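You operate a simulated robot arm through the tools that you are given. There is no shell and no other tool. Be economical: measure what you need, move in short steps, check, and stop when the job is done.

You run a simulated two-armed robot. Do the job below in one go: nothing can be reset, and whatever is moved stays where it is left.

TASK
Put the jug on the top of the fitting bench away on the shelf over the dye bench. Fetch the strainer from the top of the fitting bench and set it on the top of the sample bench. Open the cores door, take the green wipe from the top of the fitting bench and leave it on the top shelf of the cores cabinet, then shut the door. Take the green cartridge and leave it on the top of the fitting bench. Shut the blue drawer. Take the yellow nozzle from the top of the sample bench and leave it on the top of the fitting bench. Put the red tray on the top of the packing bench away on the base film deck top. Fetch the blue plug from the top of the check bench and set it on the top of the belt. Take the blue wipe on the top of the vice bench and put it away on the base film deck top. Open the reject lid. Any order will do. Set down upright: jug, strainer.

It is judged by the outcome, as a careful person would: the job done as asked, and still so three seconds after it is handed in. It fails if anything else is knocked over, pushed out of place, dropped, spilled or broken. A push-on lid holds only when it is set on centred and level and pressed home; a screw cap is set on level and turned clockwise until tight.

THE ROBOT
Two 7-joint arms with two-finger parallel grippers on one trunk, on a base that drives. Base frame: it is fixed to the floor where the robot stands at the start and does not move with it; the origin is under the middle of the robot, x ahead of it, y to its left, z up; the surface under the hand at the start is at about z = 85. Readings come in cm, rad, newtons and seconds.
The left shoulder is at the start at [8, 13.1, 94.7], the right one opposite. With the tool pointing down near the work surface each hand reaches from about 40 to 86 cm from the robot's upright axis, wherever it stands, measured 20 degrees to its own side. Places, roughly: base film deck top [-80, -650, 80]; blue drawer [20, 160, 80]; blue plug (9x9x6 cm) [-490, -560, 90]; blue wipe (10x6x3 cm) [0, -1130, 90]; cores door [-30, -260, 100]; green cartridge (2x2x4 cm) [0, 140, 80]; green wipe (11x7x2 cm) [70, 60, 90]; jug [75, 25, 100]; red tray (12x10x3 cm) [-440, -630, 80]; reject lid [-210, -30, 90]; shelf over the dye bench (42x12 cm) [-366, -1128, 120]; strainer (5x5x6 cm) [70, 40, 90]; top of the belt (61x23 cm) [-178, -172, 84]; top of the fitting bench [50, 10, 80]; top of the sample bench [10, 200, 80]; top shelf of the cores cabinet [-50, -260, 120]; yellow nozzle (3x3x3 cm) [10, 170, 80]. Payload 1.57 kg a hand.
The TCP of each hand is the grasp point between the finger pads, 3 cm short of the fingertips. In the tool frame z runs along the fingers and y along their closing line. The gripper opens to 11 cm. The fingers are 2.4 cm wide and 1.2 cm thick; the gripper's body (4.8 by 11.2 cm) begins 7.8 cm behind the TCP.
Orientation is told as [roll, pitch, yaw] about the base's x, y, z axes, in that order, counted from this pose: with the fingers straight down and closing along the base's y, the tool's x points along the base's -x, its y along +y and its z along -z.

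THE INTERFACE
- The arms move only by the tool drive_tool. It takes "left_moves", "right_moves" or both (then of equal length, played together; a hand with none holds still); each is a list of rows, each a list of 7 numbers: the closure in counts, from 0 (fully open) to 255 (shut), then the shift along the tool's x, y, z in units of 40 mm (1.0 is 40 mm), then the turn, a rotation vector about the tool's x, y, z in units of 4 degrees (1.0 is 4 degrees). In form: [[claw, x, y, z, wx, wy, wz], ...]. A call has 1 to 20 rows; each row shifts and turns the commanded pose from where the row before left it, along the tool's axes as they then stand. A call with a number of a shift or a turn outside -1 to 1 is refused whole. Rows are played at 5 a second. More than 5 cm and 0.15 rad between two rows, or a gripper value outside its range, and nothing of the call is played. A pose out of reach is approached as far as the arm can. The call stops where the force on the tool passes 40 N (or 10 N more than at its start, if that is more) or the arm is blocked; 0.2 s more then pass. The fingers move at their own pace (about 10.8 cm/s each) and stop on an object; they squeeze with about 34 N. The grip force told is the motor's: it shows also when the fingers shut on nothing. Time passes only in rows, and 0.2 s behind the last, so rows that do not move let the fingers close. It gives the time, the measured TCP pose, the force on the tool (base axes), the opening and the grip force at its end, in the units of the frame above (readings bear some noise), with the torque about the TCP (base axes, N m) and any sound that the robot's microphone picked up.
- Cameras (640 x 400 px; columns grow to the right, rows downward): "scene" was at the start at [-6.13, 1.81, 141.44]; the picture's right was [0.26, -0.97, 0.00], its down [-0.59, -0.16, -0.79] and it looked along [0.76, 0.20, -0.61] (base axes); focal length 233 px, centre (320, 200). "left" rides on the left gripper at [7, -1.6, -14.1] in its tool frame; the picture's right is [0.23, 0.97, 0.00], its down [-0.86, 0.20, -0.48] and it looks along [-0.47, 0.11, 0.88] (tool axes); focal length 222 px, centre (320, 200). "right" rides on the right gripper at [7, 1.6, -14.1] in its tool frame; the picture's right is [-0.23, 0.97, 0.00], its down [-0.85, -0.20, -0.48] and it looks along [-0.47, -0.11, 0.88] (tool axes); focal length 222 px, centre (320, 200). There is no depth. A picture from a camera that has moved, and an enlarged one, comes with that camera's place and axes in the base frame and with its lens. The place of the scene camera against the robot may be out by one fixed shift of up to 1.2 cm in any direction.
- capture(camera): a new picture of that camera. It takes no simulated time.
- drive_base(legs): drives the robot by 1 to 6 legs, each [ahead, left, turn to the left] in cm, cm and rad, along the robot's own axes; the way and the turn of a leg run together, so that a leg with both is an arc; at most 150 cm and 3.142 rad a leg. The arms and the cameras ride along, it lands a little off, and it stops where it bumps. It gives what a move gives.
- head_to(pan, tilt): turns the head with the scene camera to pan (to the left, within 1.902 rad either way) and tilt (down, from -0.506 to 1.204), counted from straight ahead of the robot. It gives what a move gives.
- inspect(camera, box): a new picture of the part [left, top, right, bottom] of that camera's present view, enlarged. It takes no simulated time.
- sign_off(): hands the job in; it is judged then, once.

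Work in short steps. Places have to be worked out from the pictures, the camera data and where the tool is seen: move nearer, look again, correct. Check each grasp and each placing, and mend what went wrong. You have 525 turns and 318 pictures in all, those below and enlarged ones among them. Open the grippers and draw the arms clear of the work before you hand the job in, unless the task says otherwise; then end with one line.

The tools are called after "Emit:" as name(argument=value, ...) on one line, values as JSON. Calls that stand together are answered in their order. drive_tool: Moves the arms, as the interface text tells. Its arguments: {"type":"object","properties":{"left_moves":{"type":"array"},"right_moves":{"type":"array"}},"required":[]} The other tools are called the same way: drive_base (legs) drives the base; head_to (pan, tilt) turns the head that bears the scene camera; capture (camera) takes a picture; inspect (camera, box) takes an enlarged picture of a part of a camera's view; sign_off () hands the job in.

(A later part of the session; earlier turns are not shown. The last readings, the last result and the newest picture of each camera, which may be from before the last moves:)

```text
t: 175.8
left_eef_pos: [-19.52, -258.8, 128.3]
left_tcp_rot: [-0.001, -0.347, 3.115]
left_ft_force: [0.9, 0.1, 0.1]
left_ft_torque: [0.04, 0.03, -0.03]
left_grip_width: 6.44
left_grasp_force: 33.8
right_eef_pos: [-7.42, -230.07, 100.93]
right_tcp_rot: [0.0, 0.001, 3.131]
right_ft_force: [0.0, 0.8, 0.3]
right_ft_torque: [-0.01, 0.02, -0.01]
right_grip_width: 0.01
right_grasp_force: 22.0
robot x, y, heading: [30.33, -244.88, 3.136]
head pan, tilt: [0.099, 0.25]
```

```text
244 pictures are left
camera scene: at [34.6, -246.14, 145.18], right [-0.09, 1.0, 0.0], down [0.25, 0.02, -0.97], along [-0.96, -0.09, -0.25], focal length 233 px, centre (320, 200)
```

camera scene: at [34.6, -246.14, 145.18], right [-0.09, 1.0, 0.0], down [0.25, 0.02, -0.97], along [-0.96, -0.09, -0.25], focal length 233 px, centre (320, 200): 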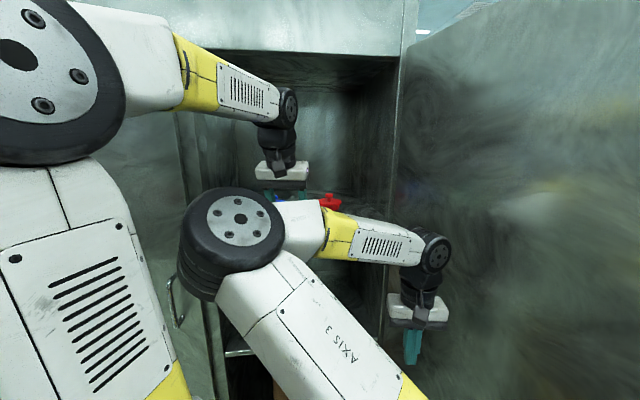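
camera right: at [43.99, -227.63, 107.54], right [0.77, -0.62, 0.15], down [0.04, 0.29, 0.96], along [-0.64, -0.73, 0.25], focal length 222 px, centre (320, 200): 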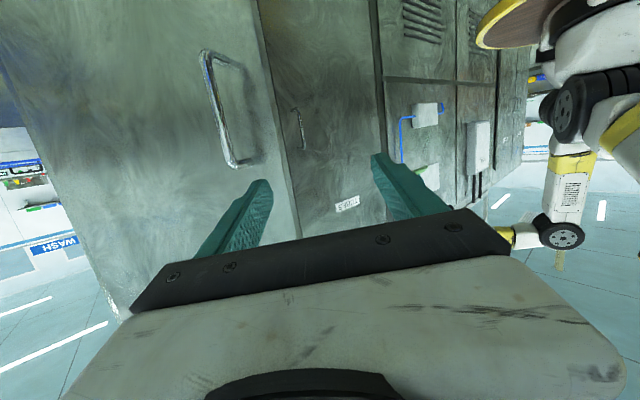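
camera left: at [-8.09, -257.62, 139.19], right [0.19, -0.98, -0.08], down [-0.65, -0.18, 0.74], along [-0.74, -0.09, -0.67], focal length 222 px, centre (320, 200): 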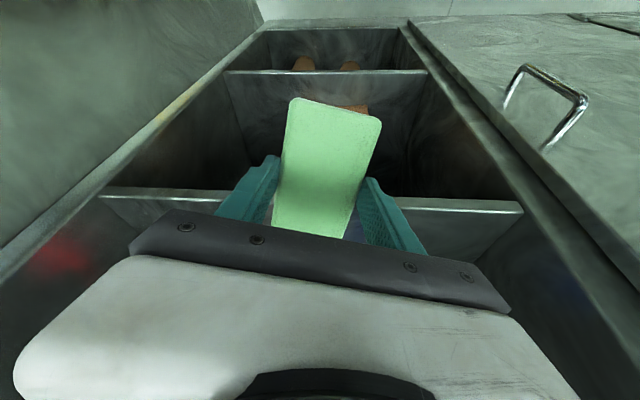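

The shelf's front edge is at about x=-26, z≈122. I raise slightly and reach in 14.5 cm.

Emit:
drive_tool(left_moves=[[255, -0.19, 0, -0.52, 0, 0, 0], [255, -0.85, 0, 0.31, 0, 0, 0], [255, -0.85, 0, 0.31, 0, 0, 0], [255, -0.85, 0, 0.31, 0, 0, 0], [255, -0.85, 0, 0.31, 0, 0, 0]])

Emit:
capture(camera="left")

Emit:
capture(camera="scene")

```text
t: 177.0
left_eef_pos: [-33.31, -258.71, 131.96]
left_tcp_rot: [-0.003, -0.374, 3.117]
left_ft_force: [0.2, 0.6, 0.0]
left_ft_torque: [0.03, 0.01, -0.01]
left_grip_width: 6.46
left_grasp_force: 34.3
right_eef_pos: [-6.82, -225.3, 100.19]
right_tcp_rot: [-0.008, 0.028, 2.975]
right_ft_force: [-0.2, -0.3, 0.2]
right_ft_torque: [0.0, -0.01, 0.01]
right_grip_width: 0.0
right_grasp_force: 21.2
robot x, y, heading: [30.6, -244.87, 3.133]
head pan, tilt: [0.099, 0.25]
stopped in row 5 (right hand): the arm was blocked; the commanded pose is now the measured one
```

```text
243 pictures are left
camera left: at [-21.65, -257.53, 142.58], right [0.19, -0.98, -0.09], down [-0.63, -0.19, 0.76], along [-0.76, -0.09, -0.65], focal length 222 px, centre (320, 200)
```

left: 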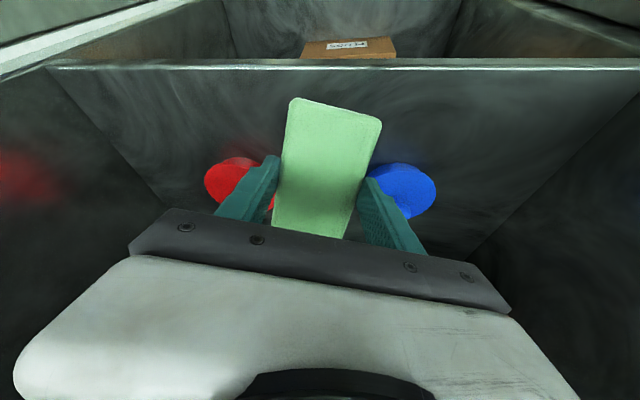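

```text
242 pictures are left
camera scene: at [34.6, -246.14, 145.18], right [-0.09, 1.0, 0.0], down [0.25, 0.02, -0.97], along [-0.96, -0.09, -0.25], focal length 233 px, centre (320, 200)
```

scene: 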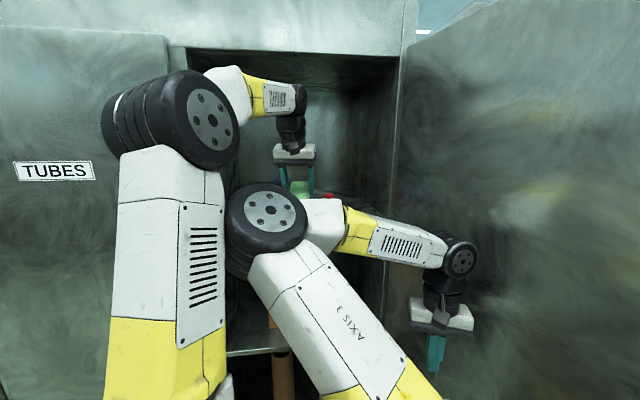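

The two elbows touched slightly. I lower the right hand to move its elbow out of the way.

Emit:
drive_tool(right_moves=[[255, 0.3, 0, 0.6, 0, 0, 0], [255, 0.3, 0, 0.7, 0, 0, 0], [255, 0.3, 0, 0.7, 0, 0, 0], [255, 0.3, 0, 0.7, 0, 0, 0], [255, 0, 0, 0.7, 0, 0, 0]])

Emit:
capture(camera="scene")

```text
t: 178.2
left_eef_pos: [-33.32, -258.69, 131.93]
left_tcp_rot: [-0.001, -0.371, 3.119]
left_ft_force: [0.0, 0.4, 0.1]
left_ft_torque: [-0.01, 0.03, 0.01]
left_grip_width: 6.46
left_grasp_force: 33.9
right_eef_pos: [-5.46, -225.61, 87.31]
right_tcp_rot: [-0.008, 0.03, 2.975]
right_ft_force: [0.7, -0.5, -0.4]
right_ft_torque: [0.01, -0.02, 0.01]
right_grip_width: 0.04
right_grasp_force: 21.5
right hand out of reach, approached as far as the arm can: row 3, 4, 5
robot x, y, heading: [30.27, -244.75, 3.137]
head pan, tilt: [0.099, 0.25]
```

```text
241 pictures are left
camera scene: at [34.61, -246.13, 145.18], right [-0.09, 1.0, 0.0], down [0.25, 0.02, -0.97], along [-0.96, -0.09, -0.25], focal length 233 px, centre (320, 200)
```

scene: 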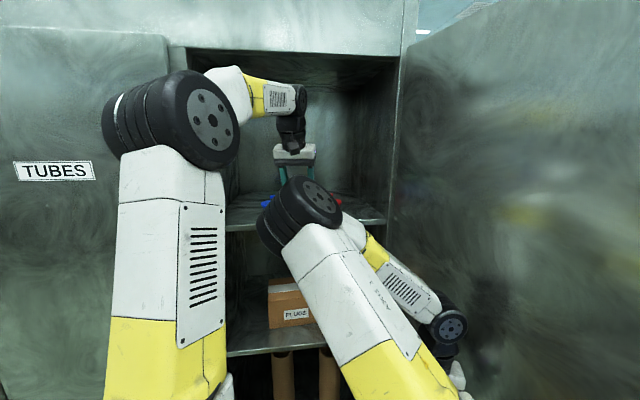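

Arms are clear now. I level the wipe and lower it to just above the shelf.

Emit:
drive_tool(left_moves=[[255, -0.046, 0, 0.21, 0, 1, 0], [255, -0.046, 0, 0.21, 0, 1, 0], [255, -0.046, 0, 0.21, 0, 1, 0], [255, -0.046, 0, 0.21, 0, 1, 0], [255, -0.046, 0, 0.21, 0, 1, 0]])

Emit:
capture(camera="left")

Emit:
capture(camera="scene")

```text
t: 179.4
left_eef_pos: [-34.62, -259.35, 129.66]
left_tcp_rot: [-0.006, -0.052, 3.133]
left_ft_force: [0.6, 0.9, -0.2]
left_ft_torque: [-0.01, 0.02, 0.01]
left_grip_width: 6.46
left_grasp_force: 34.3
right_eef_pos: [-5.03, -224.4, 87.16]
right_tcp_rot: [-0.031, 0.039, 2.948]
right_ft_force: [0.2, 0.2, -0.6]
right_ft_torque: [0.0, 0.03, 0.0]
right_grip_width: 0.0
right_grasp_force: 21.8
robot x, y, heading: [30.26, -244.87, 3.136]
head pan, tilt: [0.099, 0.25]
```

```text
240 pictures are left
camera left: at [-26.99, -258.06, 143.4], right [0.22, -0.98, -0.02], down [-0.83, -0.19, 0.52], along [-0.51, -0.1, -0.85], focal length 222 px, centre (320, 200)
```

left: 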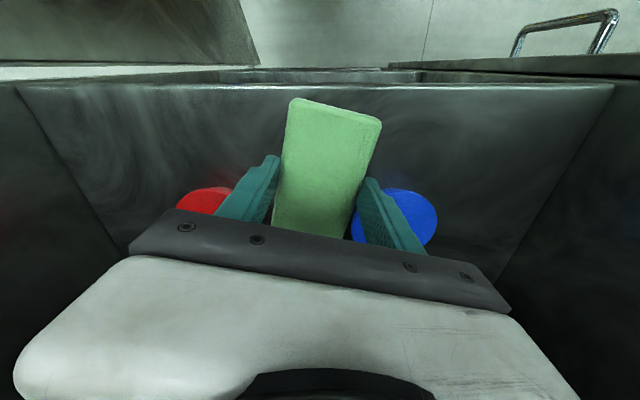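

```text
239 pictures are left
camera scene: at [34.61, -246.14, 145.18], right [-0.09, 1.0, 0.0], down [0.25, 0.02, -0.97], along [-0.96, -0.09, -0.25], focal length 233 px, centre (320, 200)
```

scene: 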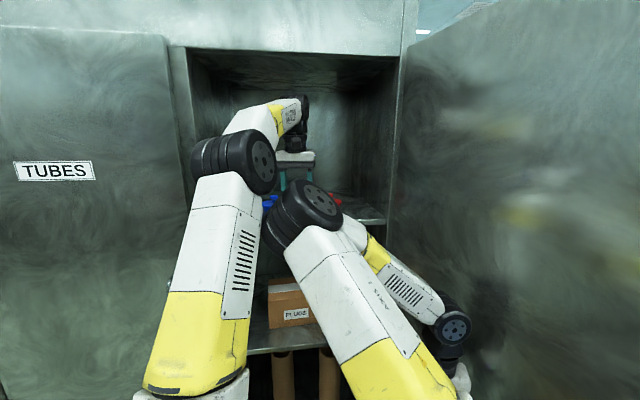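

Emit:
drive_tool(left_moves=[[255, 0, 0, 0.2, 0, 0.7, 0], [255, 0, 0, 0.2, 0, 0, 0], [255, 0, 0, 0.15, 0, 0, 0]])

Emit:
drive_tool(left_moves=[[255, 0, 0, 0.1, 0, 0, 0], [255, 0, 0, 0.06, 0, 0, 0]])

Emit:
drive_tool(left_moves=[[255, 0, 0, 0.06, 0, 0, 0], [255, 0, 0, 0.06, 0, 0, 0]])

Emit:
capture(camera="left")

```text
t: 180.2
left_eef_pos: [-34.79, -258.59, 127.33]
left_tcp_rot: [-0.005, -0.002, 3.117]
left_ft_force: [0.1, 0.8, -0.4]
left_ft_torque: [0.0, 0.02, -0.01]
left_grip_width: 6.46
left_grasp_force: 34.3
right_eef_pos: [-4.79, -223.99, 87.09]
right_tcp_rot: [-0.029, 0.044, 2.928]
right_ft_force: [-1.0, -0.1, 0.3]
right_ft_torque: [0.01, 0.02, -0.01]
right_grip_width: 0.01
right_grasp_force: 20.9
robot x, y, heading: [30.35, -244.66, 3.132]
head pan, tilt: [0.099, 0.25]
```

```text
t: 180.8
left_eef_pos: [-34.85, -258.85, 126.58]
left_tcp_rot: [-0.006, 0.002, 3.121]
left_ft_force: [0.3, 0.9, -0.7]
left_ft_torque: [0.03, -0.03, -0.02]
left_grip_width: 6.44
left_grasp_force: 34.1
right_eef_pos: [-4.72, -224.27, 87.1]
right_tcp_rot: [-0.025, 0.042, 2.936]
right_ft_force: [0.2, 0.4, -0.2]
right_ft_torque: [0.01, -0.01, 0.03]
right_grip_width: 0.0
right_grasp_force: 21.1
robot x, y, heading: [30.52, -244.87, 3.137]
head pan, tilt: [0.099, 0.25]
```

```text
t: 181.4
left_eef_pos: [-34.92, -258.8, 125.96]
left_tcp_rot: [-0.006, 0.003, 3.122]
left_ft_force: [0.3, 1.3, -0.4]
left_ft_torque: [0.02, 0.01, 0.03]
left_grip_width: 6.44
left_grasp_force: 34.0
right_eef_pos: [-5.06, -224.42, 87.07]
right_tcp_rot: [-0.024, 0.04, 2.938]
right_ft_force: [0.1, 1.0, 0.3]
right_ft_torque: [0.0, 0.02, 0.03]
right_grip_width: 0.02
right_grasp_force: 21.2
robot x, y, heading: [30.18, -244.99, 3.14]
head pan, tilt: [0.099, 0.25]
```

```text
238 pictures are left
camera left: at [-27.86, -257.63, 140.22], right [0.21, -0.98, 0.0], down [-0.86, -0.18, 0.47], along [-0.47, -0.1, -0.88], focal length 222 px, centre (320, 200)
```

left: 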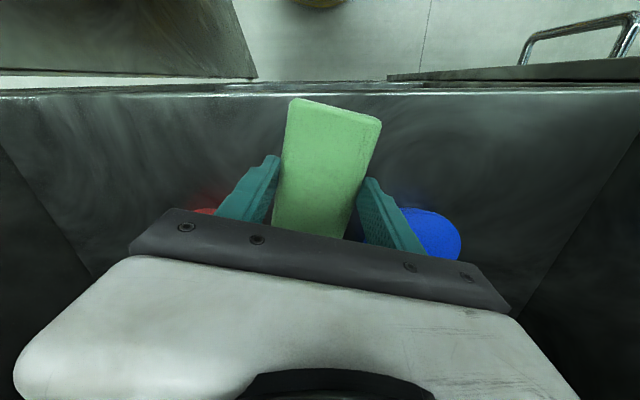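

The wipe's near edge is close to the shelf edge, so I push 1.8 cm further in, then continue down.

Emit:
drive_tool(left_moves=[[255, -0.25, 0, -0.03, 0, 0, 0], [255, -0.2, 0, 0, 0, 0, 0], [255, 0, 0, 0.05, 0, 0, 0], [255, 0, 0, 0.05, 0, 0, 0]])

Emit:
drive_tool(left_moves=[[255, 0, 0, 0.05, 0, 0, 0], [255, 0, 0, 0.05, 0, 0, 0]])

Emit:
drive_tool(left_moves=[[255, 0, 0, 0.05, 0, 0, 0], [255, 0, 0, 0.05, 0, 0, 0]])

```text
t: 182.4
left_eef_pos: [-36.53, -258.84, 125.93]
left_tcp_rot: [-0.005, -0.002, 3.122]
left_ft_force: [-0.1, 0.1, -0.2]
left_ft_torque: [0.02, -0.03, 0.01]
left_grip_width: 6.45
left_grasp_force: 34.0
right_eef_pos: [-4.53, -223.08, 86.81]
right_tcp_rot: [-0.031, 0.049, 2.894]
right_ft_force: [0.7, 0.9, -0.3]
right_ft_torque: [0.02, -0.03, 0.0]
right_grip_width: 0.0
right_grasp_force: 21.0
robot x, y, heading: [30.26, -245.05, 3.132]
head pan, tilt: [0.099, 0.25]
```

```text
t: 183.0
left_eef_pos: [-36.61, -258.74, 125.5]
left_tcp_rot: [-0.004, 0.0, 3.122]
left_ft_force: [0.0, -0.5, 0.0]
left_ft_torque: [-0.01, 0.0, -0.01]
left_grip_width: 6.44
left_grasp_force: 34.1
right_eef_pos: [-4.41, -223.1, 86.88]
right_tcp_rot: [-0.027, 0.047, 2.895]
right_ft_force: [-0.6, 0.5, -0.2]
right_ft_torque: [0.04, -0.01, 0.0]
right_grip_width: 0.0
right_grasp_force: 20.9
robot x, y, heading: [30.43, -244.64, 3.139]
head pan, tilt: [0.099, 0.25]
```

```text
t: 183.6
left_eef_pos: [-36.49, -258.83, 125.29]
left_tcp_rot: [-0.006, -0.006, 3.123]
left_ft_force: [-5.7, -0.5, 25.1]
left_ft_torque: [-0.49, -0.52, -0.07]
left_grip_width: 6.43
left_grasp_force: 34.1
right_eef_pos: [-4.63, -223.33, 86.92]
right_tcp_rot: [-0.022, 0.045, 2.9]
right_ft_force: [0.1, -0.2, -0.6]
right_ft_torque: [-0.02, -0.02, -0.03]
right_grip_width: 0.0
right_grasp_force: 21.3
robot x, y, heading: [30.66, -245.03, 3.133]
head pan, tilt: [0.099, 0.25]
```

Contact at z≈125.3. I release and lift clear.

Emit:
drive_tool(left_moves=[[255, 0, 0, -0.05, 0, 0, 0], [70, 0, 0, 0, 0, 0, 0], [60, 0, 0, 0, 0, 0, 0], [60, 0, 0, -0.5, 0, 0, 0], [60, 0, 0, -0.6, 0, 0, 0]])

Emit:
capture(camera="left")

```text
t: 185.0
left_eef_pos: [-36.49, -259.85, 129.83]
left_tcp_rot: [-0.004, -0.001, 3.136]
left_ft_force: [0.2, -0.1, 0.3]
left_ft_torque: [0.01, 0.02, 0.02]
left_grip_width: 8.43
left_grasp_force: 0.0
right_eef_pos: [-3.7, -221.67, 86.54]
right_tcp_rot: [-0.028, 0.065, 2.831]
right_ft_force: [0.2, -1.1, -0.1]
right_ft_torque: [0.13, -0.03, 0.0]
right_grip_width: 0.01
right_grasp_force: 21.8
robot x, y, heading: [30.41, -244.85, 3.145]
head pan, tilt: [0.099, 0.25]
stopped in row 5 (right hand): the arm was blocked; the commanded pose is now the measured one
```

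```text
237 pictures are left
camera left: at [-29.45, -258.43, 144.02], right [0.22, -0.97, -0.01], down [-0.85, -0.2, 0.48], along [-0.47, -0.1, -0.88], focal length 222 px, centre (320, 200)
```

left: 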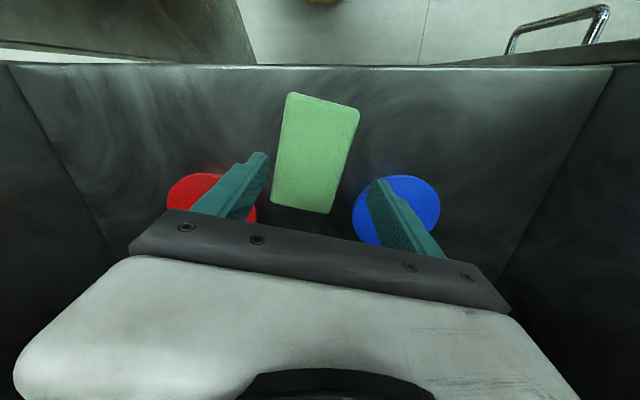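

The wipe lies flat on the top shelf, pots undisturbed. I back straight out.

Emit:
drive_base(legs=[[-45, 0, 0]])

Emit:
head_to(pan=-0.3, tilt=0.3)

Emit:
capture(camera="scene")

```text
t: 187.7
left_eef_pos: [8.32, -259.91, 129.91]
left_tcp_rot: [-0.008, 0.0, 3.134]
left_ft_force: [0.2, -0.8, -0.5]
left_ft_torque: [0.0, 0.0, -0.01]
left_grip_width: 8.43
left_grasp_force: 0.1
right_eef_pos: [41.16, -221.82, 86.57]
right_tcp_rot: [-0.028, 0.064, 2.83]
right_ft_force: [0.7, -0.1, -0.1]
right_ft_torque: [0.01, -0.01, 0.0]
right_grip_width: 0.0
right_grasp_force: 21.4
robot x, y, heading: [75.33, -244.84, 3.135]
head pan, tilt: [0.099, 0.25]
```

```text
t: 188.5
left_eef_pos: [8.26, -259.94, 129.96]
left_tcp_rot: [-0.008, -0.002, 3.133]
left_ft_force: [-0.6, 0.0, 0.8]
left_ft_torque: [-0.03, 0.0, -0.01]
left_grip_width: 8.43
left_grasp_force: 0.1
right_eef_pos: [41.14, -221.82, 86.46]
right_tcp_rot: [-0.028, 0.066, 2.83]
right_ft_force: [-0.2, 0.1, -0.3]
right_ft_torque: [0.0, 0.01, 0.02]
right_grip_width: 0.0
right_grasp_force: 20.9
robot x, y, heading: [75.36, -244.89, 3.131]
head pan, tilt: [-0.3, 0.3]
```

```text
236 pictures are left
camera scene: at [79.67, -242.7, 144.71], right [0.3, 0.95, 0.0], down [0.28, -0.09, -0.96], along [-0.91, 0.29, -0.3], focal length 233 px, centre (320, 200)
```

scene: 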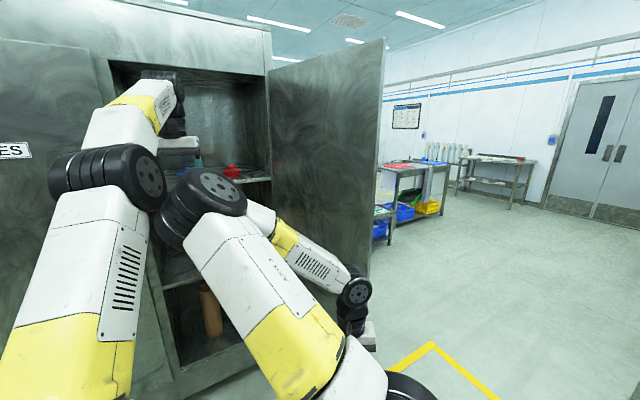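

The door edge is at about [20, -206]. To shut it I'll go around its outside. First I separate the arms: right hand out to the right and up, left hand back.

Emit:
drive_tool(right_moves=[[255, 0, -0.9, -0.3, 0, 0, 0], [255, 0, -0.9, -0.3, 0, 0, 0], [255, 0, -0.9, -0.4, 0, 0, 0], [255, 0, -0.9, -0.4, 0, 0, 0], [255, 0, -0.9, -0.4, 0, 0, 0], [255, 0, -0.9, -0.4, 0, 0, 0], [255, 0, -0.9, -0.4, 0, 0, 0], [255, 0, -0.9, -0.4, 0, 0, 0]])

Emit:
drive_tool(left_moves=[[60, 0.9, 0.3, 0.2, 0, 0, 0], [60, 0.9, 0.3, 0.2, 0, 0, 0], [60, 0.9, 0.3, 0.3, 0, 0, 0], [60, 0.9, 0.4, 0.4, 0, 0, 0], [60, 0.9, 0.5, 0.4, 0, 0, 0], [60, 0.7, 0.6, 0.4, 0, 0, 0]])

Emit:
capture(camera="scene")

```text
t: 190.3
left_eef_pos: [8.19, -260.0, 129.93]
left_tcp_rot: [-0.005, -0.001, 3.134]
left_ft_force: [-1.0, -0.1, -1.0]
left_ft_torque: [0.03, -0.03, 0.02]
left_grip_width: 8.42
left_grasp_force: 0.0
right_eef_pos: [49.09, -194.41, 99.29]
right_tcp_rot: [-0.029, 0.065, 2.83]
right_ft_force: [0.6, -0.3, 0.2]
right_ft_torque: [0.03, -0.05, 0.02]
right_grip_width: 0.0
right_grasp_force: 21.6
robot x, y, heading: [75.29, -245.12, 3.136]
head pan, tilt: [-0.3, 0.3]
```

```text
t: 191.7
left_eef_pos: [29.11, -269.43, 122.07]
left_tcp_rot: [-0.006, -0.001, 3.135]
left_ft_force: [-0.5, 0.3, 0.2]
left_ft_torque: [-0.02, -0.02, 0.0]
left_grip_width: 8.42
left_grasp_force: 0.2
right_eef_pos: [49.03, -194.52, 99.33]
right_tcp_rot: [-0.027, 0.065, 2.829]
right_ft_force: [0.1, 0.4, -0.2]
right_ft_torque: [-0.02, -0.01, -0.02]
right_grip_width: 0.02
right_grasp_force: 20.9
robot x, y, heading: [75.31, -244.85, 3.134]
head pan, tilt: [-0.3, 0.3]
```

```text
235 pictures are left
camera scene: at [79.65, -242.67, 144.71], right [0.3, 0.95, 0.0], down [0.28, -0.09, -0.96], along [-0.91, 0.29, -0.3], focal length 233 px, centre (320, 200)
```

scene: 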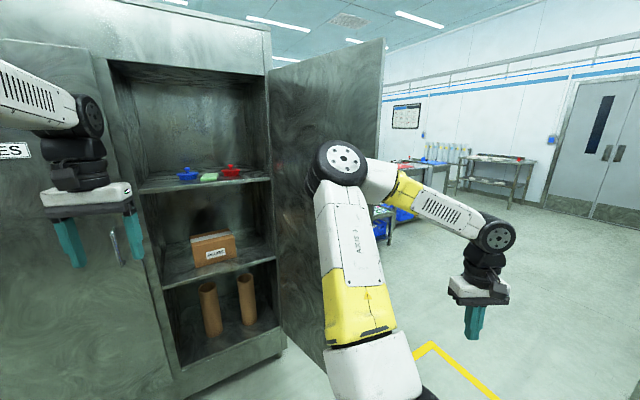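

The wipe is neatly on the shelf. I strafe right and bring the right hand to the outside of the door.

Emit:
drive_base(legs=[[0, -45, 0]])

Emit:
drive_tool(right_moves=[[255, -0.42, 0.88, 0, 0, 0, 0], [255, -0.42, 0.88, 0, 0, 0, 0], [255, -0.42, 0.88, 0, 0, 0, 0], [255, -0.42, 0.88, 0, 0, 0, 0], [255, -0.42, 0.88, 0, 0, 0, 0], [255, -0.42, 0.88, 0, 0, 0, 0], [255, -0.42, 0.88, 0, 0, 0, 0], [255, -0.42, 0.88, 0, 0, 0, 0], [255, -0.42, 0.88, 0, 0, 0, 0], [255, -0.42, 0.88, 0, 0, 0, 0], [255, -0.42, 0.88, 0, 0, 0, 0], [255, -0.42, 0.88, 0, 0, 0, 0], [255, -0.42, 0.88, 0, 0, 0, 0]])

Emit:
capture(camera="scene")

```text
t: 194.4
left_eef_pos: [29.23, -224.98, 122.22]
left_tcp_rot: [-0.008, -0.001, 3.134]
left_ft_force: [0.6, 0.3, 0.3]
left_ft_torque: [0.0, 0.03, 0.0]
left_grip_width: 8.42
left_grasp_force: 0.1
right_eef_pos: [49.29, -149.92, 99.23]
right_tcp_rot: [-0.028, 0.065, 2.83]
right_ft_force: [-0.3, -0.1, -0.5]
right_ft_torque: [-0.02, -0.03, 0.0]
right_grip_width: 0.01
right_grasp_force: 20.9
robot x, y, heading: [75.5, -200.46, 3.137]
head pan, tilt: [-0.3, 0.3]
```

```text
t: 197.2
left_eef_pos: [29.37, -225.02, 122.29]
left_tcp_rot: [-0.005, -0.002, 3.134]
left_ft_force: [1.5, 0.1, 0.9]
left_ft_torque: [-0.01, -0.01, -0.03]
left_grip_width: 8.4
left_grasp_force: 0.1
right_eef_pos: [14.68, -186.86, 96.56]
right_tcp_rot: [-0.027, 0.063, 2.828]
right_ft_force: [-0.1, -0.6, -0.5]
right_ft_torque: [0.01, 0.0, 0.01]
right_grip_width: 0.0
right_grasp_force: 21.5
robot x, y, heading: [75.48, -200.21, 3.139]
head pan, tilt: [-0.3, 0.3]
```

```text
234 pictures are left
camera scene: at [79.91, -198.14, 144.71], right [0.3, 0.95, 0.0], down [0.28, -0.09, -0.96], along [-0.91, 0.29, -0.3], focal length 233 px, centre (320, 200)
```

scene: 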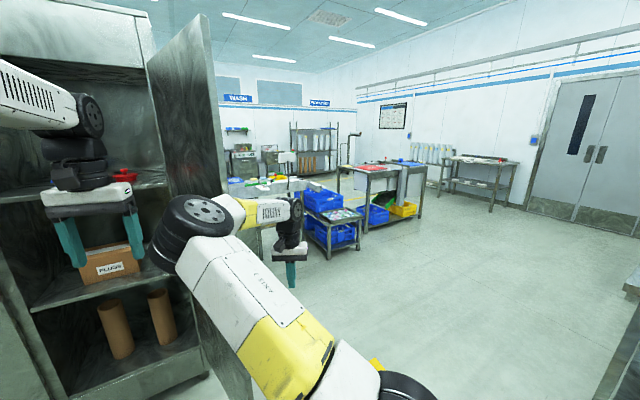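

The hand is outside the door. I strafe left to swing the door toward closing.

Emit:
drive_base(legs=[[0, 35, 0], [4, 25, 0]])

Emit:
capture(camera="scene")

```text
t: 198.5
left_eef_pos: [29.26, -234.56, 122.23]
left_tcp_rot: [-0.006, -0.001, 3.132]
left_ft_force: [-0.6, -0.3, 0.3]
left_ft_torque: [-0.01, -0.03, 0.0]
left_grip_width: 8.4
left_grasp_force: 0.0
right_eef_pos: [15.08, -195.56, 96.58]
right_tcp_rot: [-0.027, 0.07, 2.804]
right_ft_force: [0.0, -0.6, -0.2]
right_ft_torque: [0.02, 0.01, 0.02]
right_grip_width: 0.0
right_grasp_force: 21.2
robot x, y, heading: [75.26, -210.23, 3.135]
head pan, tilt: [-0.3, 0.3]
stopped in leg 1: the robot was blocked; the commanded pose is now the measured one
```

```text
233 pictures are left
camera scene: at [80.01, -207.79, 144.71], right [0.3, 0.95, 0.0], down [0.28, -0.09, -0.96], along [-0.91, 0.29, -0.3], focal length 233 px, centre (320, 200)
```

scene: 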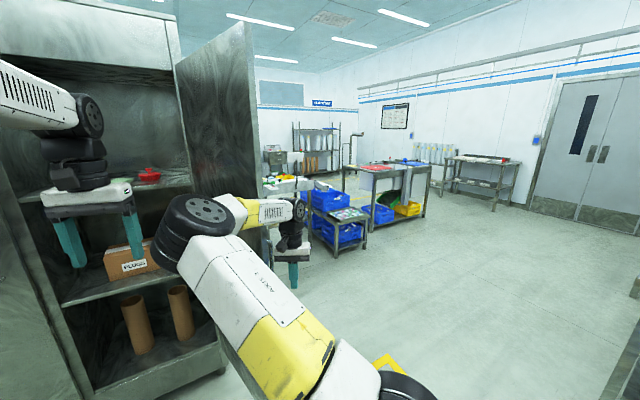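

The forearm is against the door's edge, so that approach is blocked. I check the surroundings before choosing another stance.

Emit:
head_to(pan=-1.85, tilt=0.6)

Emit:
capture(camera="scene")

```text
t: 200.1
left_eef_pos: [29.33, -234.59, 122.16]
left_tcp_rot: [-0.006, -0.003, 3.132]
left_ft_force: [0.7, 0.7, 0.3]
left_ft_torque: [-0.04, 0.01, -0.01]
left_grip_width: 8.41
left_grasp_force: 0.2
right_eef_pos: [15.06, -195.65, 96.62]
right_tcp_rot: [-0.027, 0.069, 2.808]
right_ft_force: [-0.3, -0.5, 0.4]
right_ft_torque: [-0.02, 0.02, 0.03]
right_grip_width: 0.0
right_grasp_force: 21.0
robot x, y, heading: [75.26, -210.29, 3.133]
head pan, tilt: [-1.85, 0.6]
```

```text
232 pictures are left
camera scene: at [91.46, -202.11, 141.94], right [0.96, -0.28, 0.0], down [-0.16, -0.54, -0.82], along [0.23, 0.79, -0.57], focal length 233 px, centre (320, 200)
```

scene: 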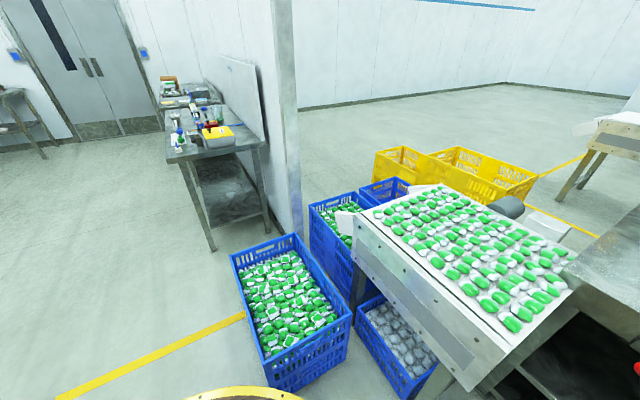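

There are crates close to the right, so I keep my place. New plan: straddle the door's free edge (at about [21.6, -204]) with tilted open fingers from the front and swing it by the edge. First I free the forearm and reposition the right hand.

Emit:
drive_base(legs=[[0, -9, 0]])

Emit:
drive_tool(right_moves=[[255, 0.9, 0, -0.2, 0, 0, 0], [255, 0.9, 0, -0.2, 0, 0, 0], [255, 0.9, 0, -0.2, 0, 0, 0], [255, 0.9, 0, 0, 0, 0, 0], [255, 0.9, 0, 0, 0, 0, 0], [255, 0.9, 0, 0, 0, 0, -1], [0, 0.9, 0, 0, 0, 0, -1], [0, 0.6, 0, 0, 0, 0, -1], [0, 0, 0, 0, 0, 0, -1], [0, 0, 0, 0, 0, 0, -0.6]])

Emit:
drive_tool(right_moves=[[0, 0, 0, 0, 0, -1, 0], [0, 0, 0, 0, 0, -1, 0], [0, 0, 0, 0, 0, -1, 0], [0, 0, 0, 0, 0, -1, 0], [0, 0, 0, 0, 0, -1, 0], [0, 0, 0, 0, 0, -1, 0], [0, 0, 0, 0, 0, -1, 0], [0, 0, 0, 0, 0, -1, 0], [0, 0, 0, 0, 0, -1, 0], [0, 0, 0, 0, 0, -1, 0], [0, 0, 0, 0, 0, -1, 0], [0, 0, 0, 0, 0, -1, 0], [0, 0, 0, 0, 0, -1, 0]])

Emit:
head_to(pan=-0.2, tilt=0.4)

Emit:
capture(camera="scene")

Emit:
capture(camera="right")

```text
t: 201.2
left_eef_pos: [29.16, -225.6, 122.11]
left_tcp_rot: [-0.005, -0.002, 3.133]
left_ft_force: [0.1, 0.4, 1.4]
left_ft_torque: [0.02, -0.01, -0.01]
left_grip_width: 8.43
left_grasp_force: 0.2
right_eef_pos: [15.09, -186.62, 96.65]
right_tcp_rot: [-0.031, 0.07, 2.808]
right_ft_force: [0.4, 0.2, 0.1]
right_ft_torque: [0.0, 0.02, -0.01]
right_grip_width: 0.0
right_grasp_force: 21.4
robot x, y, heading: [75.16, -200.87, 3.138]
head pan, tilt: [-1.85, 0.6]
```

```text
t: 203.0
left_eef_pos: [29.44, -225.94, 122.64]
left_tcp_rot: [-0.006, -0.018, 3.141]
left_ft_force: [-0.2, 0.1, -0.6]
left_ft_torque: [0.03, 0.0, -0.01]
left_grip_width: 8.43
left_grasp_force: 0.0
right_eef_pos: [38.75, -189.78, 100.23]
right_tcp_rot: [-0.015, 0.103, 2.798]
right_ft_force: [0.9, -0.5, 0.5]
right_ft_torque: [-0.04, 0.02, -0.02]
right_grip_width: 10.97
right_grasp_force: 1.3
robot x, y, heading: [75.62, -200.85, 3.131]
head pan, tilt: [-1.85, 0.6]
stopped in row 8 (right hand): the arm was blocked; the commanded pose is now the measured one
```

```text
t: 203.9
left_eef_pos: [29.71, -226.31, 123.15]
left_tcp_rot: [-0.005, -0.028, -3.134]
left_ft_force: [-0.2, -0.5, -0.1]
left_ft_torque: [0.0, 0.01, 0.02]
left_grip_width: 8.44
left_grasp_force: 0.0
right_eef_pos: [38.7, -185.65, 99.49]
right_tcp_rot: [0.019, -0.104, 2.64]
right_ft_force: [-1.0, 0.7, -0.8]
right_ft_torque: [0.0, 0.01, -0.01]
right_grip_width: 11.0
right_grasp_force: 0.0
robot x, y, heading: [75.56, -201.08, 3.134]
head pan, tilt: [-1.85, 0.6]
stopped in row 4 (right hand): the arm was blocked; the commanded pose is now the measured one
```

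```text
t: 205.6
left_eef_pos: [29.68, -226.23, 123.09]
left_tcp_rot: [-0.007, -0.028, -3.135]
left_ft_force: [-0.4, -0.5, 0.2]
left_ft_torque: [0.02, 0.01, 0.02]
left_grip_width: 8.41
left_grasp_force: 0.1
right_eef_pos: [38.61, -185.74, 99.51]
right_tcp_rot: [0.018, -0.104, 2.638]
right_ft_force: [-0.5, 0.0, 0.0]
right_ft_torque: [0.02, 0.0, 0.02]
right_grip_width: 10.98
right_grasp_force: 0.1
robot x, y, heading: [75.12, -201.04, 3.131]
head pan, tilt: [-0.201, 0.4]
```

```text
231 pictures are left
camera scene: at [79.8, -199.74, 143.79], right [0.21, 0.98, 0.0], down [0.38, -0.08, -0.92], along [-0.9, 0.19, -0.39], focal length 233 px, centre (320, 200)
```

scene: 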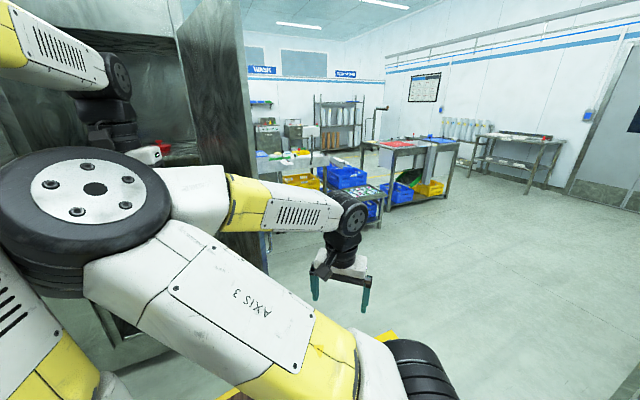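

```text
230 pictures are left
camera right: at [45.47, -190.87, 112.92], right [-0.66, -0.75, 0.04], down [-0.6, 0.57, 0.56], along [-0.44, 0.35, -0.83], focal length 222 px, centre (320, 200)
```

right: 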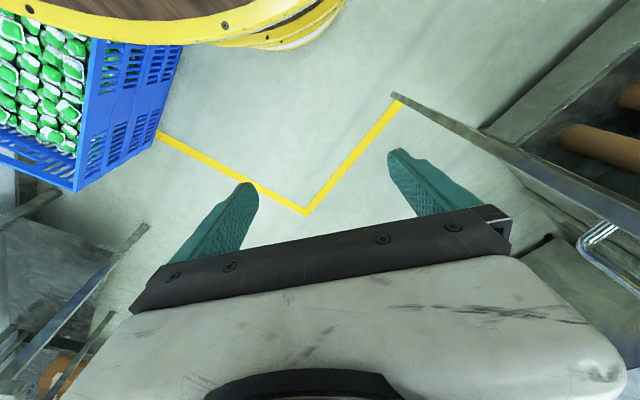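

The right elbow is folded inward against the left arm. I swing the right hand out to the right to free it; the left arm will take the door edge instead.

Emit:
drive_tool(right_moves=[[0, -0.47, -0.85, 0, 0, 0, 0], [0, -0.47, -0.85, 0, 0, 0, 0], [0, -0.47, -0.85, 0, 0, 0, 0], [0, -0.47, -0.85, 0, 0, 0, 0], [0, -0.47, -0.85, 0, 0, 0, 0], [0, -0.47, -0.85, 0, 0, 0, 0], [0, -0.47, -0.85, 0, 0, 0, 0], [0, -0.47, -0.85, 0, 0, 0, 0], [0, -0.47, -0.85, 0, 0, 0, 0]])

Emit:
capture(camera="scene")

```text
t: 207.6
left_eef_pos: [29.7, -226.24, 123.05]
left_tcp_rot: [-0.007, -0.027, -3.134]
left_ft_force: [-0.2, -0.3, 0.4]
left_ft_torque: [0.03, 0.02, -0.01]
left_grip_width: 8.41
left_grasp_force: 0.1
right_eef_pos: [38.64, -150.6, 100.92]
right_tcp_rot: [0.018, -0.104, 2.641]
right_ft_force: [0.2, 0.2, 0.1]
right_ft_torque: [0.01, 0.02, 0.01]
right_grip_width: 11.01
right_grasp_force: 0.0
robot x, y, heading: [75.32, -201.14, 3.13]
head pan, tilt: [-0.201, 0.4]
```

```text
229 pictures are left
camera scene: at [79.8, -199.78, 143.79], right [0.21, 0.98, 0.0], down [0.38, -0.08, -0.92], along [-0.9, 0.19, -0.39], focal length 233 px, centre (320, 200)
```

scene: 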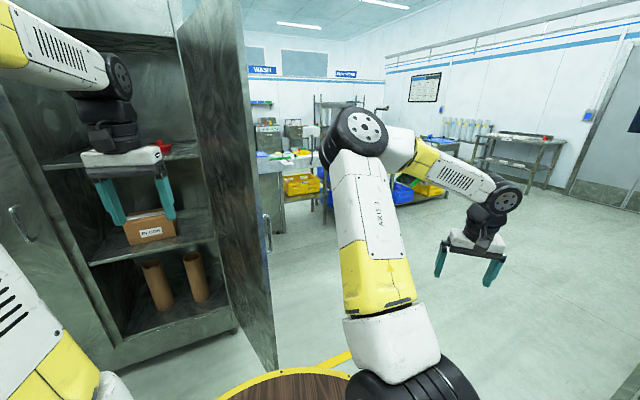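

The door edge is at about [22, -204.5]. I bring the left hand in front of it, tilting the open fingers forward.

Emit:
drive_tool(left_moves=[[0, 0.5, -0.2, 0.3, 0, 0, 0], [0, 0.5, -0.6, 0.5, 0, -1, 0], [0, 0.6, -0.7, 0.4, 0, -1, 0], [0, 0, -0.8, 0.4, 0, -1, 0], [0, 0, -0.8, 0.4, 0, -1, 0], [0, 0, -0.8, 0.4, 0, -1, 0], [0, 0, -0.8, 0, 0, -1, 0], [0, 0, -0.7, 0, 0, -1, 0], [0, 0, 0, 0, 0, -1, 0], [0, 0, 0, 0, 0, -1, 0]])

Emit:
capture(camera="left")

Emit:
capture(camera="scene")

```text
t: 209.8
left_eef_pos: [34.63, -204.51, 113.34]
left_tcp_rot: [-0.009, -0.653, -3.129]
left_ft_force: [0.8, -0.5, 0.8]
left_ft_torque: [-0.01, -0.02, -0.03]
left_grip_width: 11.01
left_grasp_force: 0.1
right_eef_pos: [38.54, -150.81, 100.82]
right_tcp_rot: [0.02, -0.103, 2.642]
right_ft_force: [0.4, -1.3, 0.3]
right_ft_torque: [0.02, -0.01, 0.01]
right_grip_width: 10.99
right_grasp_force: 0.0
robot x, y, heading: [75.3, -200.94, 3.132]
head pan, tilt: [-0.201, 0.4]
```

```text
228 pictures are left
camera left: at [48.75, -203.03, 120.36], right [0.19, -0.97, -0.14], down [-0.39, -0.21, 0.9], along [-0.9, -0.11, -0.41], focal length 222 px, centre (320, 200)
```

left: 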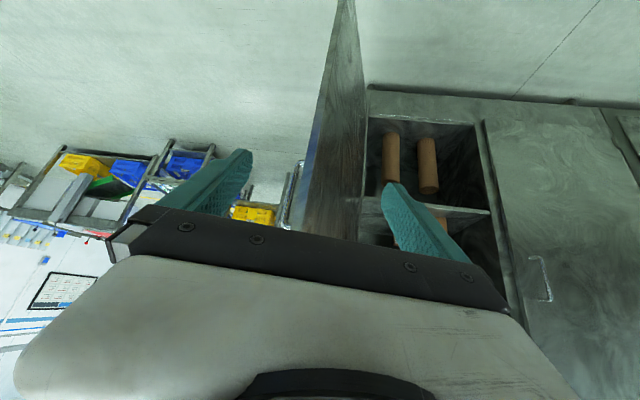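

```text
227 pictures are left
camera scene: at [79.78, -199.74, 143.79], right [0.21, 0.98, 0.0], down [0.38, -0.08, -0.92], along [-0.9, 0.19, -0.39], focal length 233 px, centre (320, 200)
```

scene: 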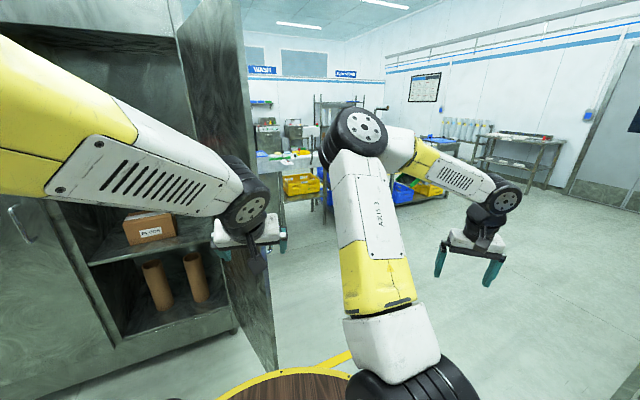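

The door edge lies between the fingers. I reach forward to straddle it.

Emit:
drive_tool(left_moves=[[0, -0.79, 0, 0.61, 0, 0, 0], [0, -0.79, 0, 0.61, 0, 0, 0], [0, -0.79, 0, 0.61, 0, 0, 0], [0, -0.25, 0, 0.2, 0, 0, 0]])

Emit:
capture(camera="left")

```text
t: 210.8
left_eef_pos: [21.37, -204.66, 113.38]
left_tcp_rot: [-0.008, -0.655, -3.129]
left_ft_force: [0.7, 0.9, -0.3]
left_ft_torque: [0.02, 0.03, 0.01]
left_grip_width: 11.0
left_grasp_force: 0.0
right_eef_pos: [38.66, -150.67, 100.76]
right_tcp_rot: [0.016, -0.104, 2.64]
right_ft_force: [-0.3, -0.1, -0.4]
right_ft_torque: [-0.01, 0.01, -0.02]
right_grip_width: 11.01
right_grasp_force: 0.0
robot x, y, heading: [75.47, -201.58, 3.135]
head pan, tilt: [-0.201, 0.4]
```

```text
226 pictures are left
camera left: at [35.48, -203.17, 120.37], right [0.19, -0.97, -0.14], down [-0.39, -0.21, 0.9], along [-0.9, -0.11, -0.41], focal length 222 px, centre (320, 200)
```

left: 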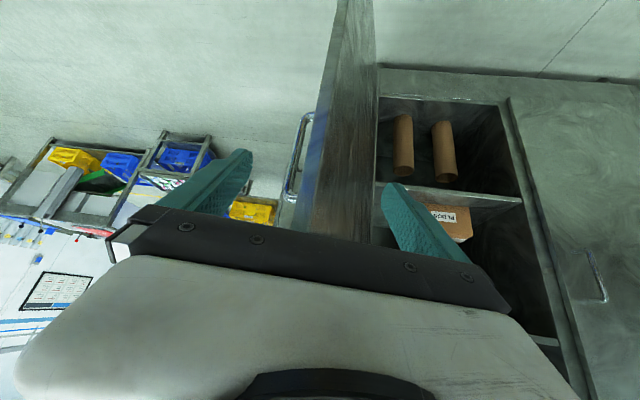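

By triangulation the handle is at x≈11, so the edge is at about x≈19.5. I move in 3 cm more.

Emit:
drive_tool(left_moves=[[0, -0.35, 0, 0.27, 0, 0, 0], [0, -0.3, 0, 0.23, 0, 0, 0]])

Emit:
drive_tool(left_moves=[[0, 0, 0.3, 0, 0, 0, 0], [0, 0, 0.4, 0, 0, 0, 0], [0, 0, 0.4, 0, 0, 0, 0], [0, 0, 0.4, 0, 0, 0, 0], [0, 0, 0.4, 0, 0, 0, 0], [0, 0, 0.4, 0, 0, 0, 0]])

Emit:
capture(camera="left")

```text
t: 211.4
left_eef_pos: [17.96, -204.74, 113.37]
left_tcp_rot: [-0.008, -0.654, -3.129]
left_ft_force: [0.7, 0.1, 0.3]
left_ft_torque: [0.01, 0.02, 0.01]
left_grip_width: 10.99
left_grasp_force: 0.1
right_eef_pos: [38.72, -150.7, 100.83]
right_tcp_rot: [0.019, -0.104, 2.641]
right_ft_force: [0.1, -0.1, -0.3]
right_ft_torque: [-0.01, -0.01, -0.01]
right_grip_width: 10.99
right_grasp_force: 0.1
robot x, y, heading: [75.4, -201.13, 3.134]
head pan, tilt: [-0.201, 0.4]
```

```text
t: 212.8
left_eef_pos: [18.17, -213.95, 113.37]
left_tcp_rot: [-0.006, -0.653, -3.128]
left_ft_force: [-0.7, -0.1, -0.9]
left_ft_torque: [0.0, -0.01, -0.01]
left_grip_width: 10.99
left_grasp_force: 0.0
right_eef_pos: [38.56, -150.76, 100.9]
right_tcp_rot: [0.018, -0.105, 2.639]
right_ft_force: [-0.5, -0.4, -0.3]
right_ft_torque: [0.01, -0.01, 0.0]
right_grip_width: 11.0
right_grasp_force: 0.0
robot x, y, heading: [75.42, -201.04, 3.133]
head pan, tilt: [-0.201, 0.4]
```

```text
225 pictures are left
camera left: at [32.23, -212.41, 120.31], right [0.19, -0.97, -0.14], down [-0.38, -0.21, 0.9], along [-0.9, -0.11, -0.41], focal length 222 px, centre (320, 200)
```

left: 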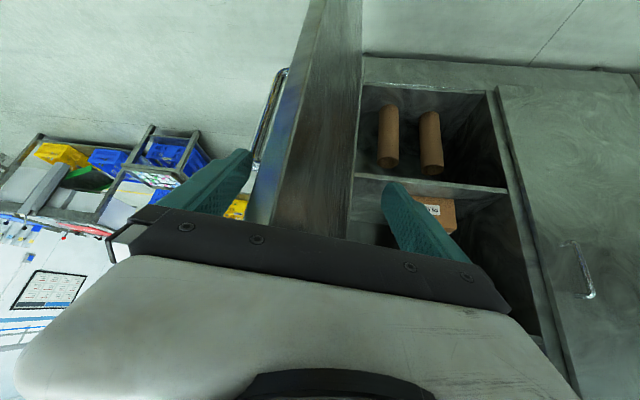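

No contact yet. I advance a bit more and then continue to the left.

Emit:
drive_tool(left_moves=[[0, -0.4, 0, 0.3, 0, 0, 0], [0, -0.4, 0, 0.3, 0, 0, 0], [0, -0.4, 0, 0.3, 0, 0, 0]])

Emit:
drive_tool(left_moves=[[0, 0, 0.4, 0, 0, 0, 0], [0, 0, 0.4, 0, 0, 0, 0], [0, 0, 0.4, 0, 0, 0, 0]])

Emit:
capture(camera="left")

Emit:
capture(camera="scene")

```text
t: 213.3
left_eef_pos: [16.14, -213.39, 113.19]
left_tcp_rot: [-0.004, -0.647, 3.139]
left_ft_force: [6.6, 1.8, 0.8]
left_ft_torque: [-0.12, 0.49, -0.1]
left_grip_width: 11.0
left_grasp_force: 0.1
right_eef_pos: [38.69, -150.73, 100.73]
right_tcp_rot: [0.019, -0.107, 2.64]
right_ft_force: [0.0, -0.1, 0.1]
right_ft_torque: [0.02, 0.04, -0.01]
right_grip_width: 11.01
right_grasp_force: 0.1
robot x, y, heading: [75.69, -201.17, 3.129]
head pan, tilt: [-0.201, 0.4]
stopped in row 2 (left hand): the force on the tool passed its limit at 62 N (the readings are from after the stop); the commanded pose is now the measured one
```

```text
t: 213.7
left_eef_pos: [16.52, -214.32, 113.15]
left_tcp_rot: [-0.002, -0.646, 3.129]
left_ft_force: [14.4, 5.4, 6.1]
left_ft_torque: [-0.3, 0.99, -0.22]
left_grip_width: 10.98
left_grasp_force: 0.0
right_eef_pos: [38.69, -150.64, 100.76]
right_tcp_rot: [0.021, -0.105, 2.643]
right_ft_force: [-0.8, -0.2, 0.2]
right_ft_torque: [-0.02, -0.02, -0.01]
right_grip_width: 11.0
right_grasp_force: 0.0
robot x, y, heading: [75.26, -200.93, 3.131]
head pan, tilt: [-0.201, 0.4]
stopped in row 2 (left hand): the force on the tool passed its limit at 47 N (the readings are from after the stop); the commanded pose is now the measured one
```

```text
224 pictures are left
camera left: at [30.67, -213.08, 120.24], right [0.17, -0.98, -0.14], down [-0.4, -0.2, 0.9], along [-0.9, -0.1, -0.42], focal length 222 px, centre (320, 200)
```

left: 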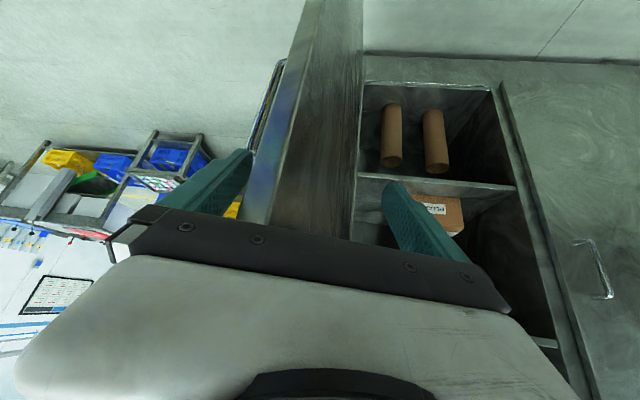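

```text
223 pictures are left
camera scene: at [79.96, -199.65, 143.78], right [0.21, 0.98, 0.0], down [0.38, -0.08, -0.92], along [-0.9, 0.19, -0.39], focal length 233 px, centre (320, 200)
```

scene: 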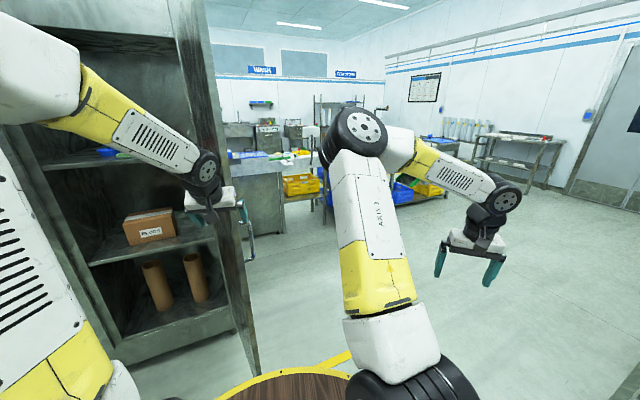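

The door moved with the hand. I ease back slightly and continue drawing it to the left in small steps.

Emit:
drive_tool(left_moves=[[0, 0.3, 0, -0.23, 0, 0, 0], [0, 0.05, 0.3, -0.04, 0, 0, 0], [0, 0.05, 0.3, -0.04, 0, 0, 0], [0, 0.05, 0.3, -0.04, 0, 0, 0], [0, 0.05, 0.3, -0.04, 0, 0, 0], [0, 0.05, 0.3, -0.04, 0, 0, 0]])

Emit:
drive_tool(left_moves=[[0, 0, 0.3, 0, 0, 0, 0], [0, 0, 0.3, 0, 0, 0, 0], [0, 0, 0.3, 0, 0, 0, 0], [0, 0, 0.3, 0, 0, 0, 0], [0, 0, 0.3, 0, 0, 0, 0]])

Emit:
capture(camera="scene")

```text
t: 215.1
left_eef_pos: [19.16, -220.59, 113.16]
left_tcp_rot: [-0.001, -0.644, 3.132]
left_ft_force: [-0.5, 0.0, 0.4]
left_ft_torque: [-0.02, -0.03, 0.01]
left_grip_width: 10.98
left_grasp_force: 0.0
right_eef_pos: [38.67, -150.67, 100.83]
right_tcp_rot: [0.021, -0.104, 2.642]
right_ft_force: [0.4, -0.9, 0.3]
right_ft_torque: [0.0, -0.01, -0.02]
right_grip_width: 11.01
right_grasp_force: 0.1
robot x, y, heading: [75.99, -200.71, 3.132]
head pan, tilt: [-0.201, 0.4]
```

```text
t: 216.3
left_eef_pos: [19.14, -226.62, 113.0]
left_tcp_rot: [-0.001, -0.645, 3.134]
left_ft_force: [1.7, -1.0, -0.7]
left_ft_torque: [0.02, 0.13, -0.06]
left_grip_width: 11.03
left_grasp_force: 0.0
right_eef_pos: [38.69, -150.8, 100.69]
right_tcp_rot: [0.02, -0.105, 2.641]
right_ft_force: [-0.5, -0.4, -0.6]
right_ft_torque: [-0.02, -0.01, -0.01]
right_grip_width: 10.99
right_grasp_force: 0.1
robot x, y, heading: [75.31, -201.13, 3.134]
head pan, tilt: [-0.201, 0.4]
```

```text
222 pictures are left
camera scene: at [79.85, -199.72, 143.79], right [0.21, 0.98, 0.0], down [0.38, -0.08, -0.92], along [-0.9, 0.19, -0.39], focal length 233 px, centre (320, 200)
```

scene: 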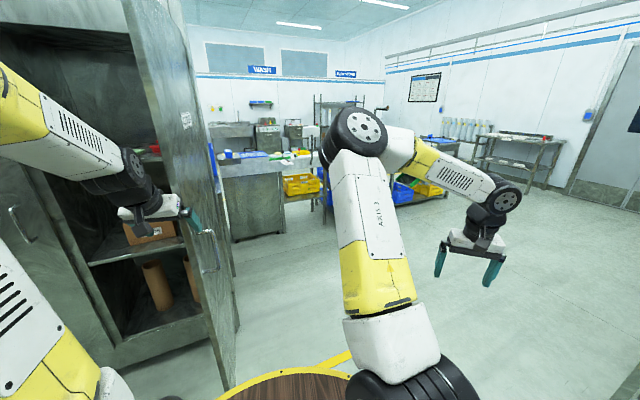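

It follows well. I continue the swing by strafing the base left and slightly ahead.

Emit:
drive_base(legs=[[1, 13, 0], [3.5, 11, 0]])

Emit:
capture(camera="scene")

```text
t: 217.2
left_eef_pos: [19.41, -229.16, 112.96]
left_tcp_rot: [-0.001, -0.635, 3.131]
left_ft_force: [11.9, 0.6, 6.2]
left_ft_torque: [0.16, 0.76, -0.34]
left_grip_width: 11.02
left_grasp_force: 0.1
right_eef_pos: [38.57, -153.24, 100.83]
right_tcp_rot: [0.018, -0.105, 2.641]
right_ft_force: [1.3, 0.7, 0.4]
right_ft_torque: [0.01, 0.01, 0.01]
right_grip_width: 10.98
right_grasp_force: 0.0
robot x, y, heading: [75.02, -203.76, 3.135]
head pan, tilt: [-0.201, 0.4]
stopped in leg 1: the robot was blocked; the commanded pose is now the measured one
```

```text
221 pictures are left
camera scene: at [79.78, -202.28, 143.78], right [0.21, 0.98, 0.0], down [0.38, -0.08, -0.92], along [-0.9, 0.19, -0.39], focal length 233 px, centre (320, 200)
```

scene: 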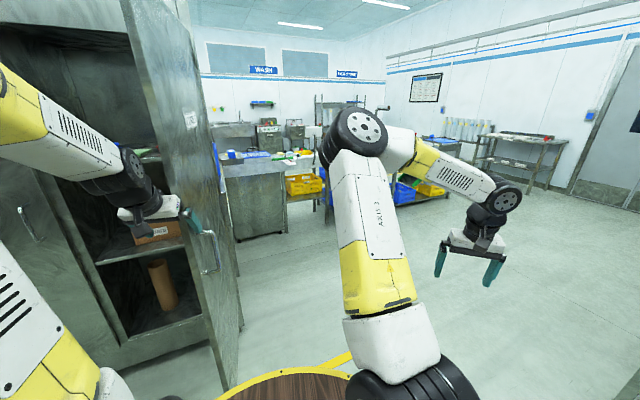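

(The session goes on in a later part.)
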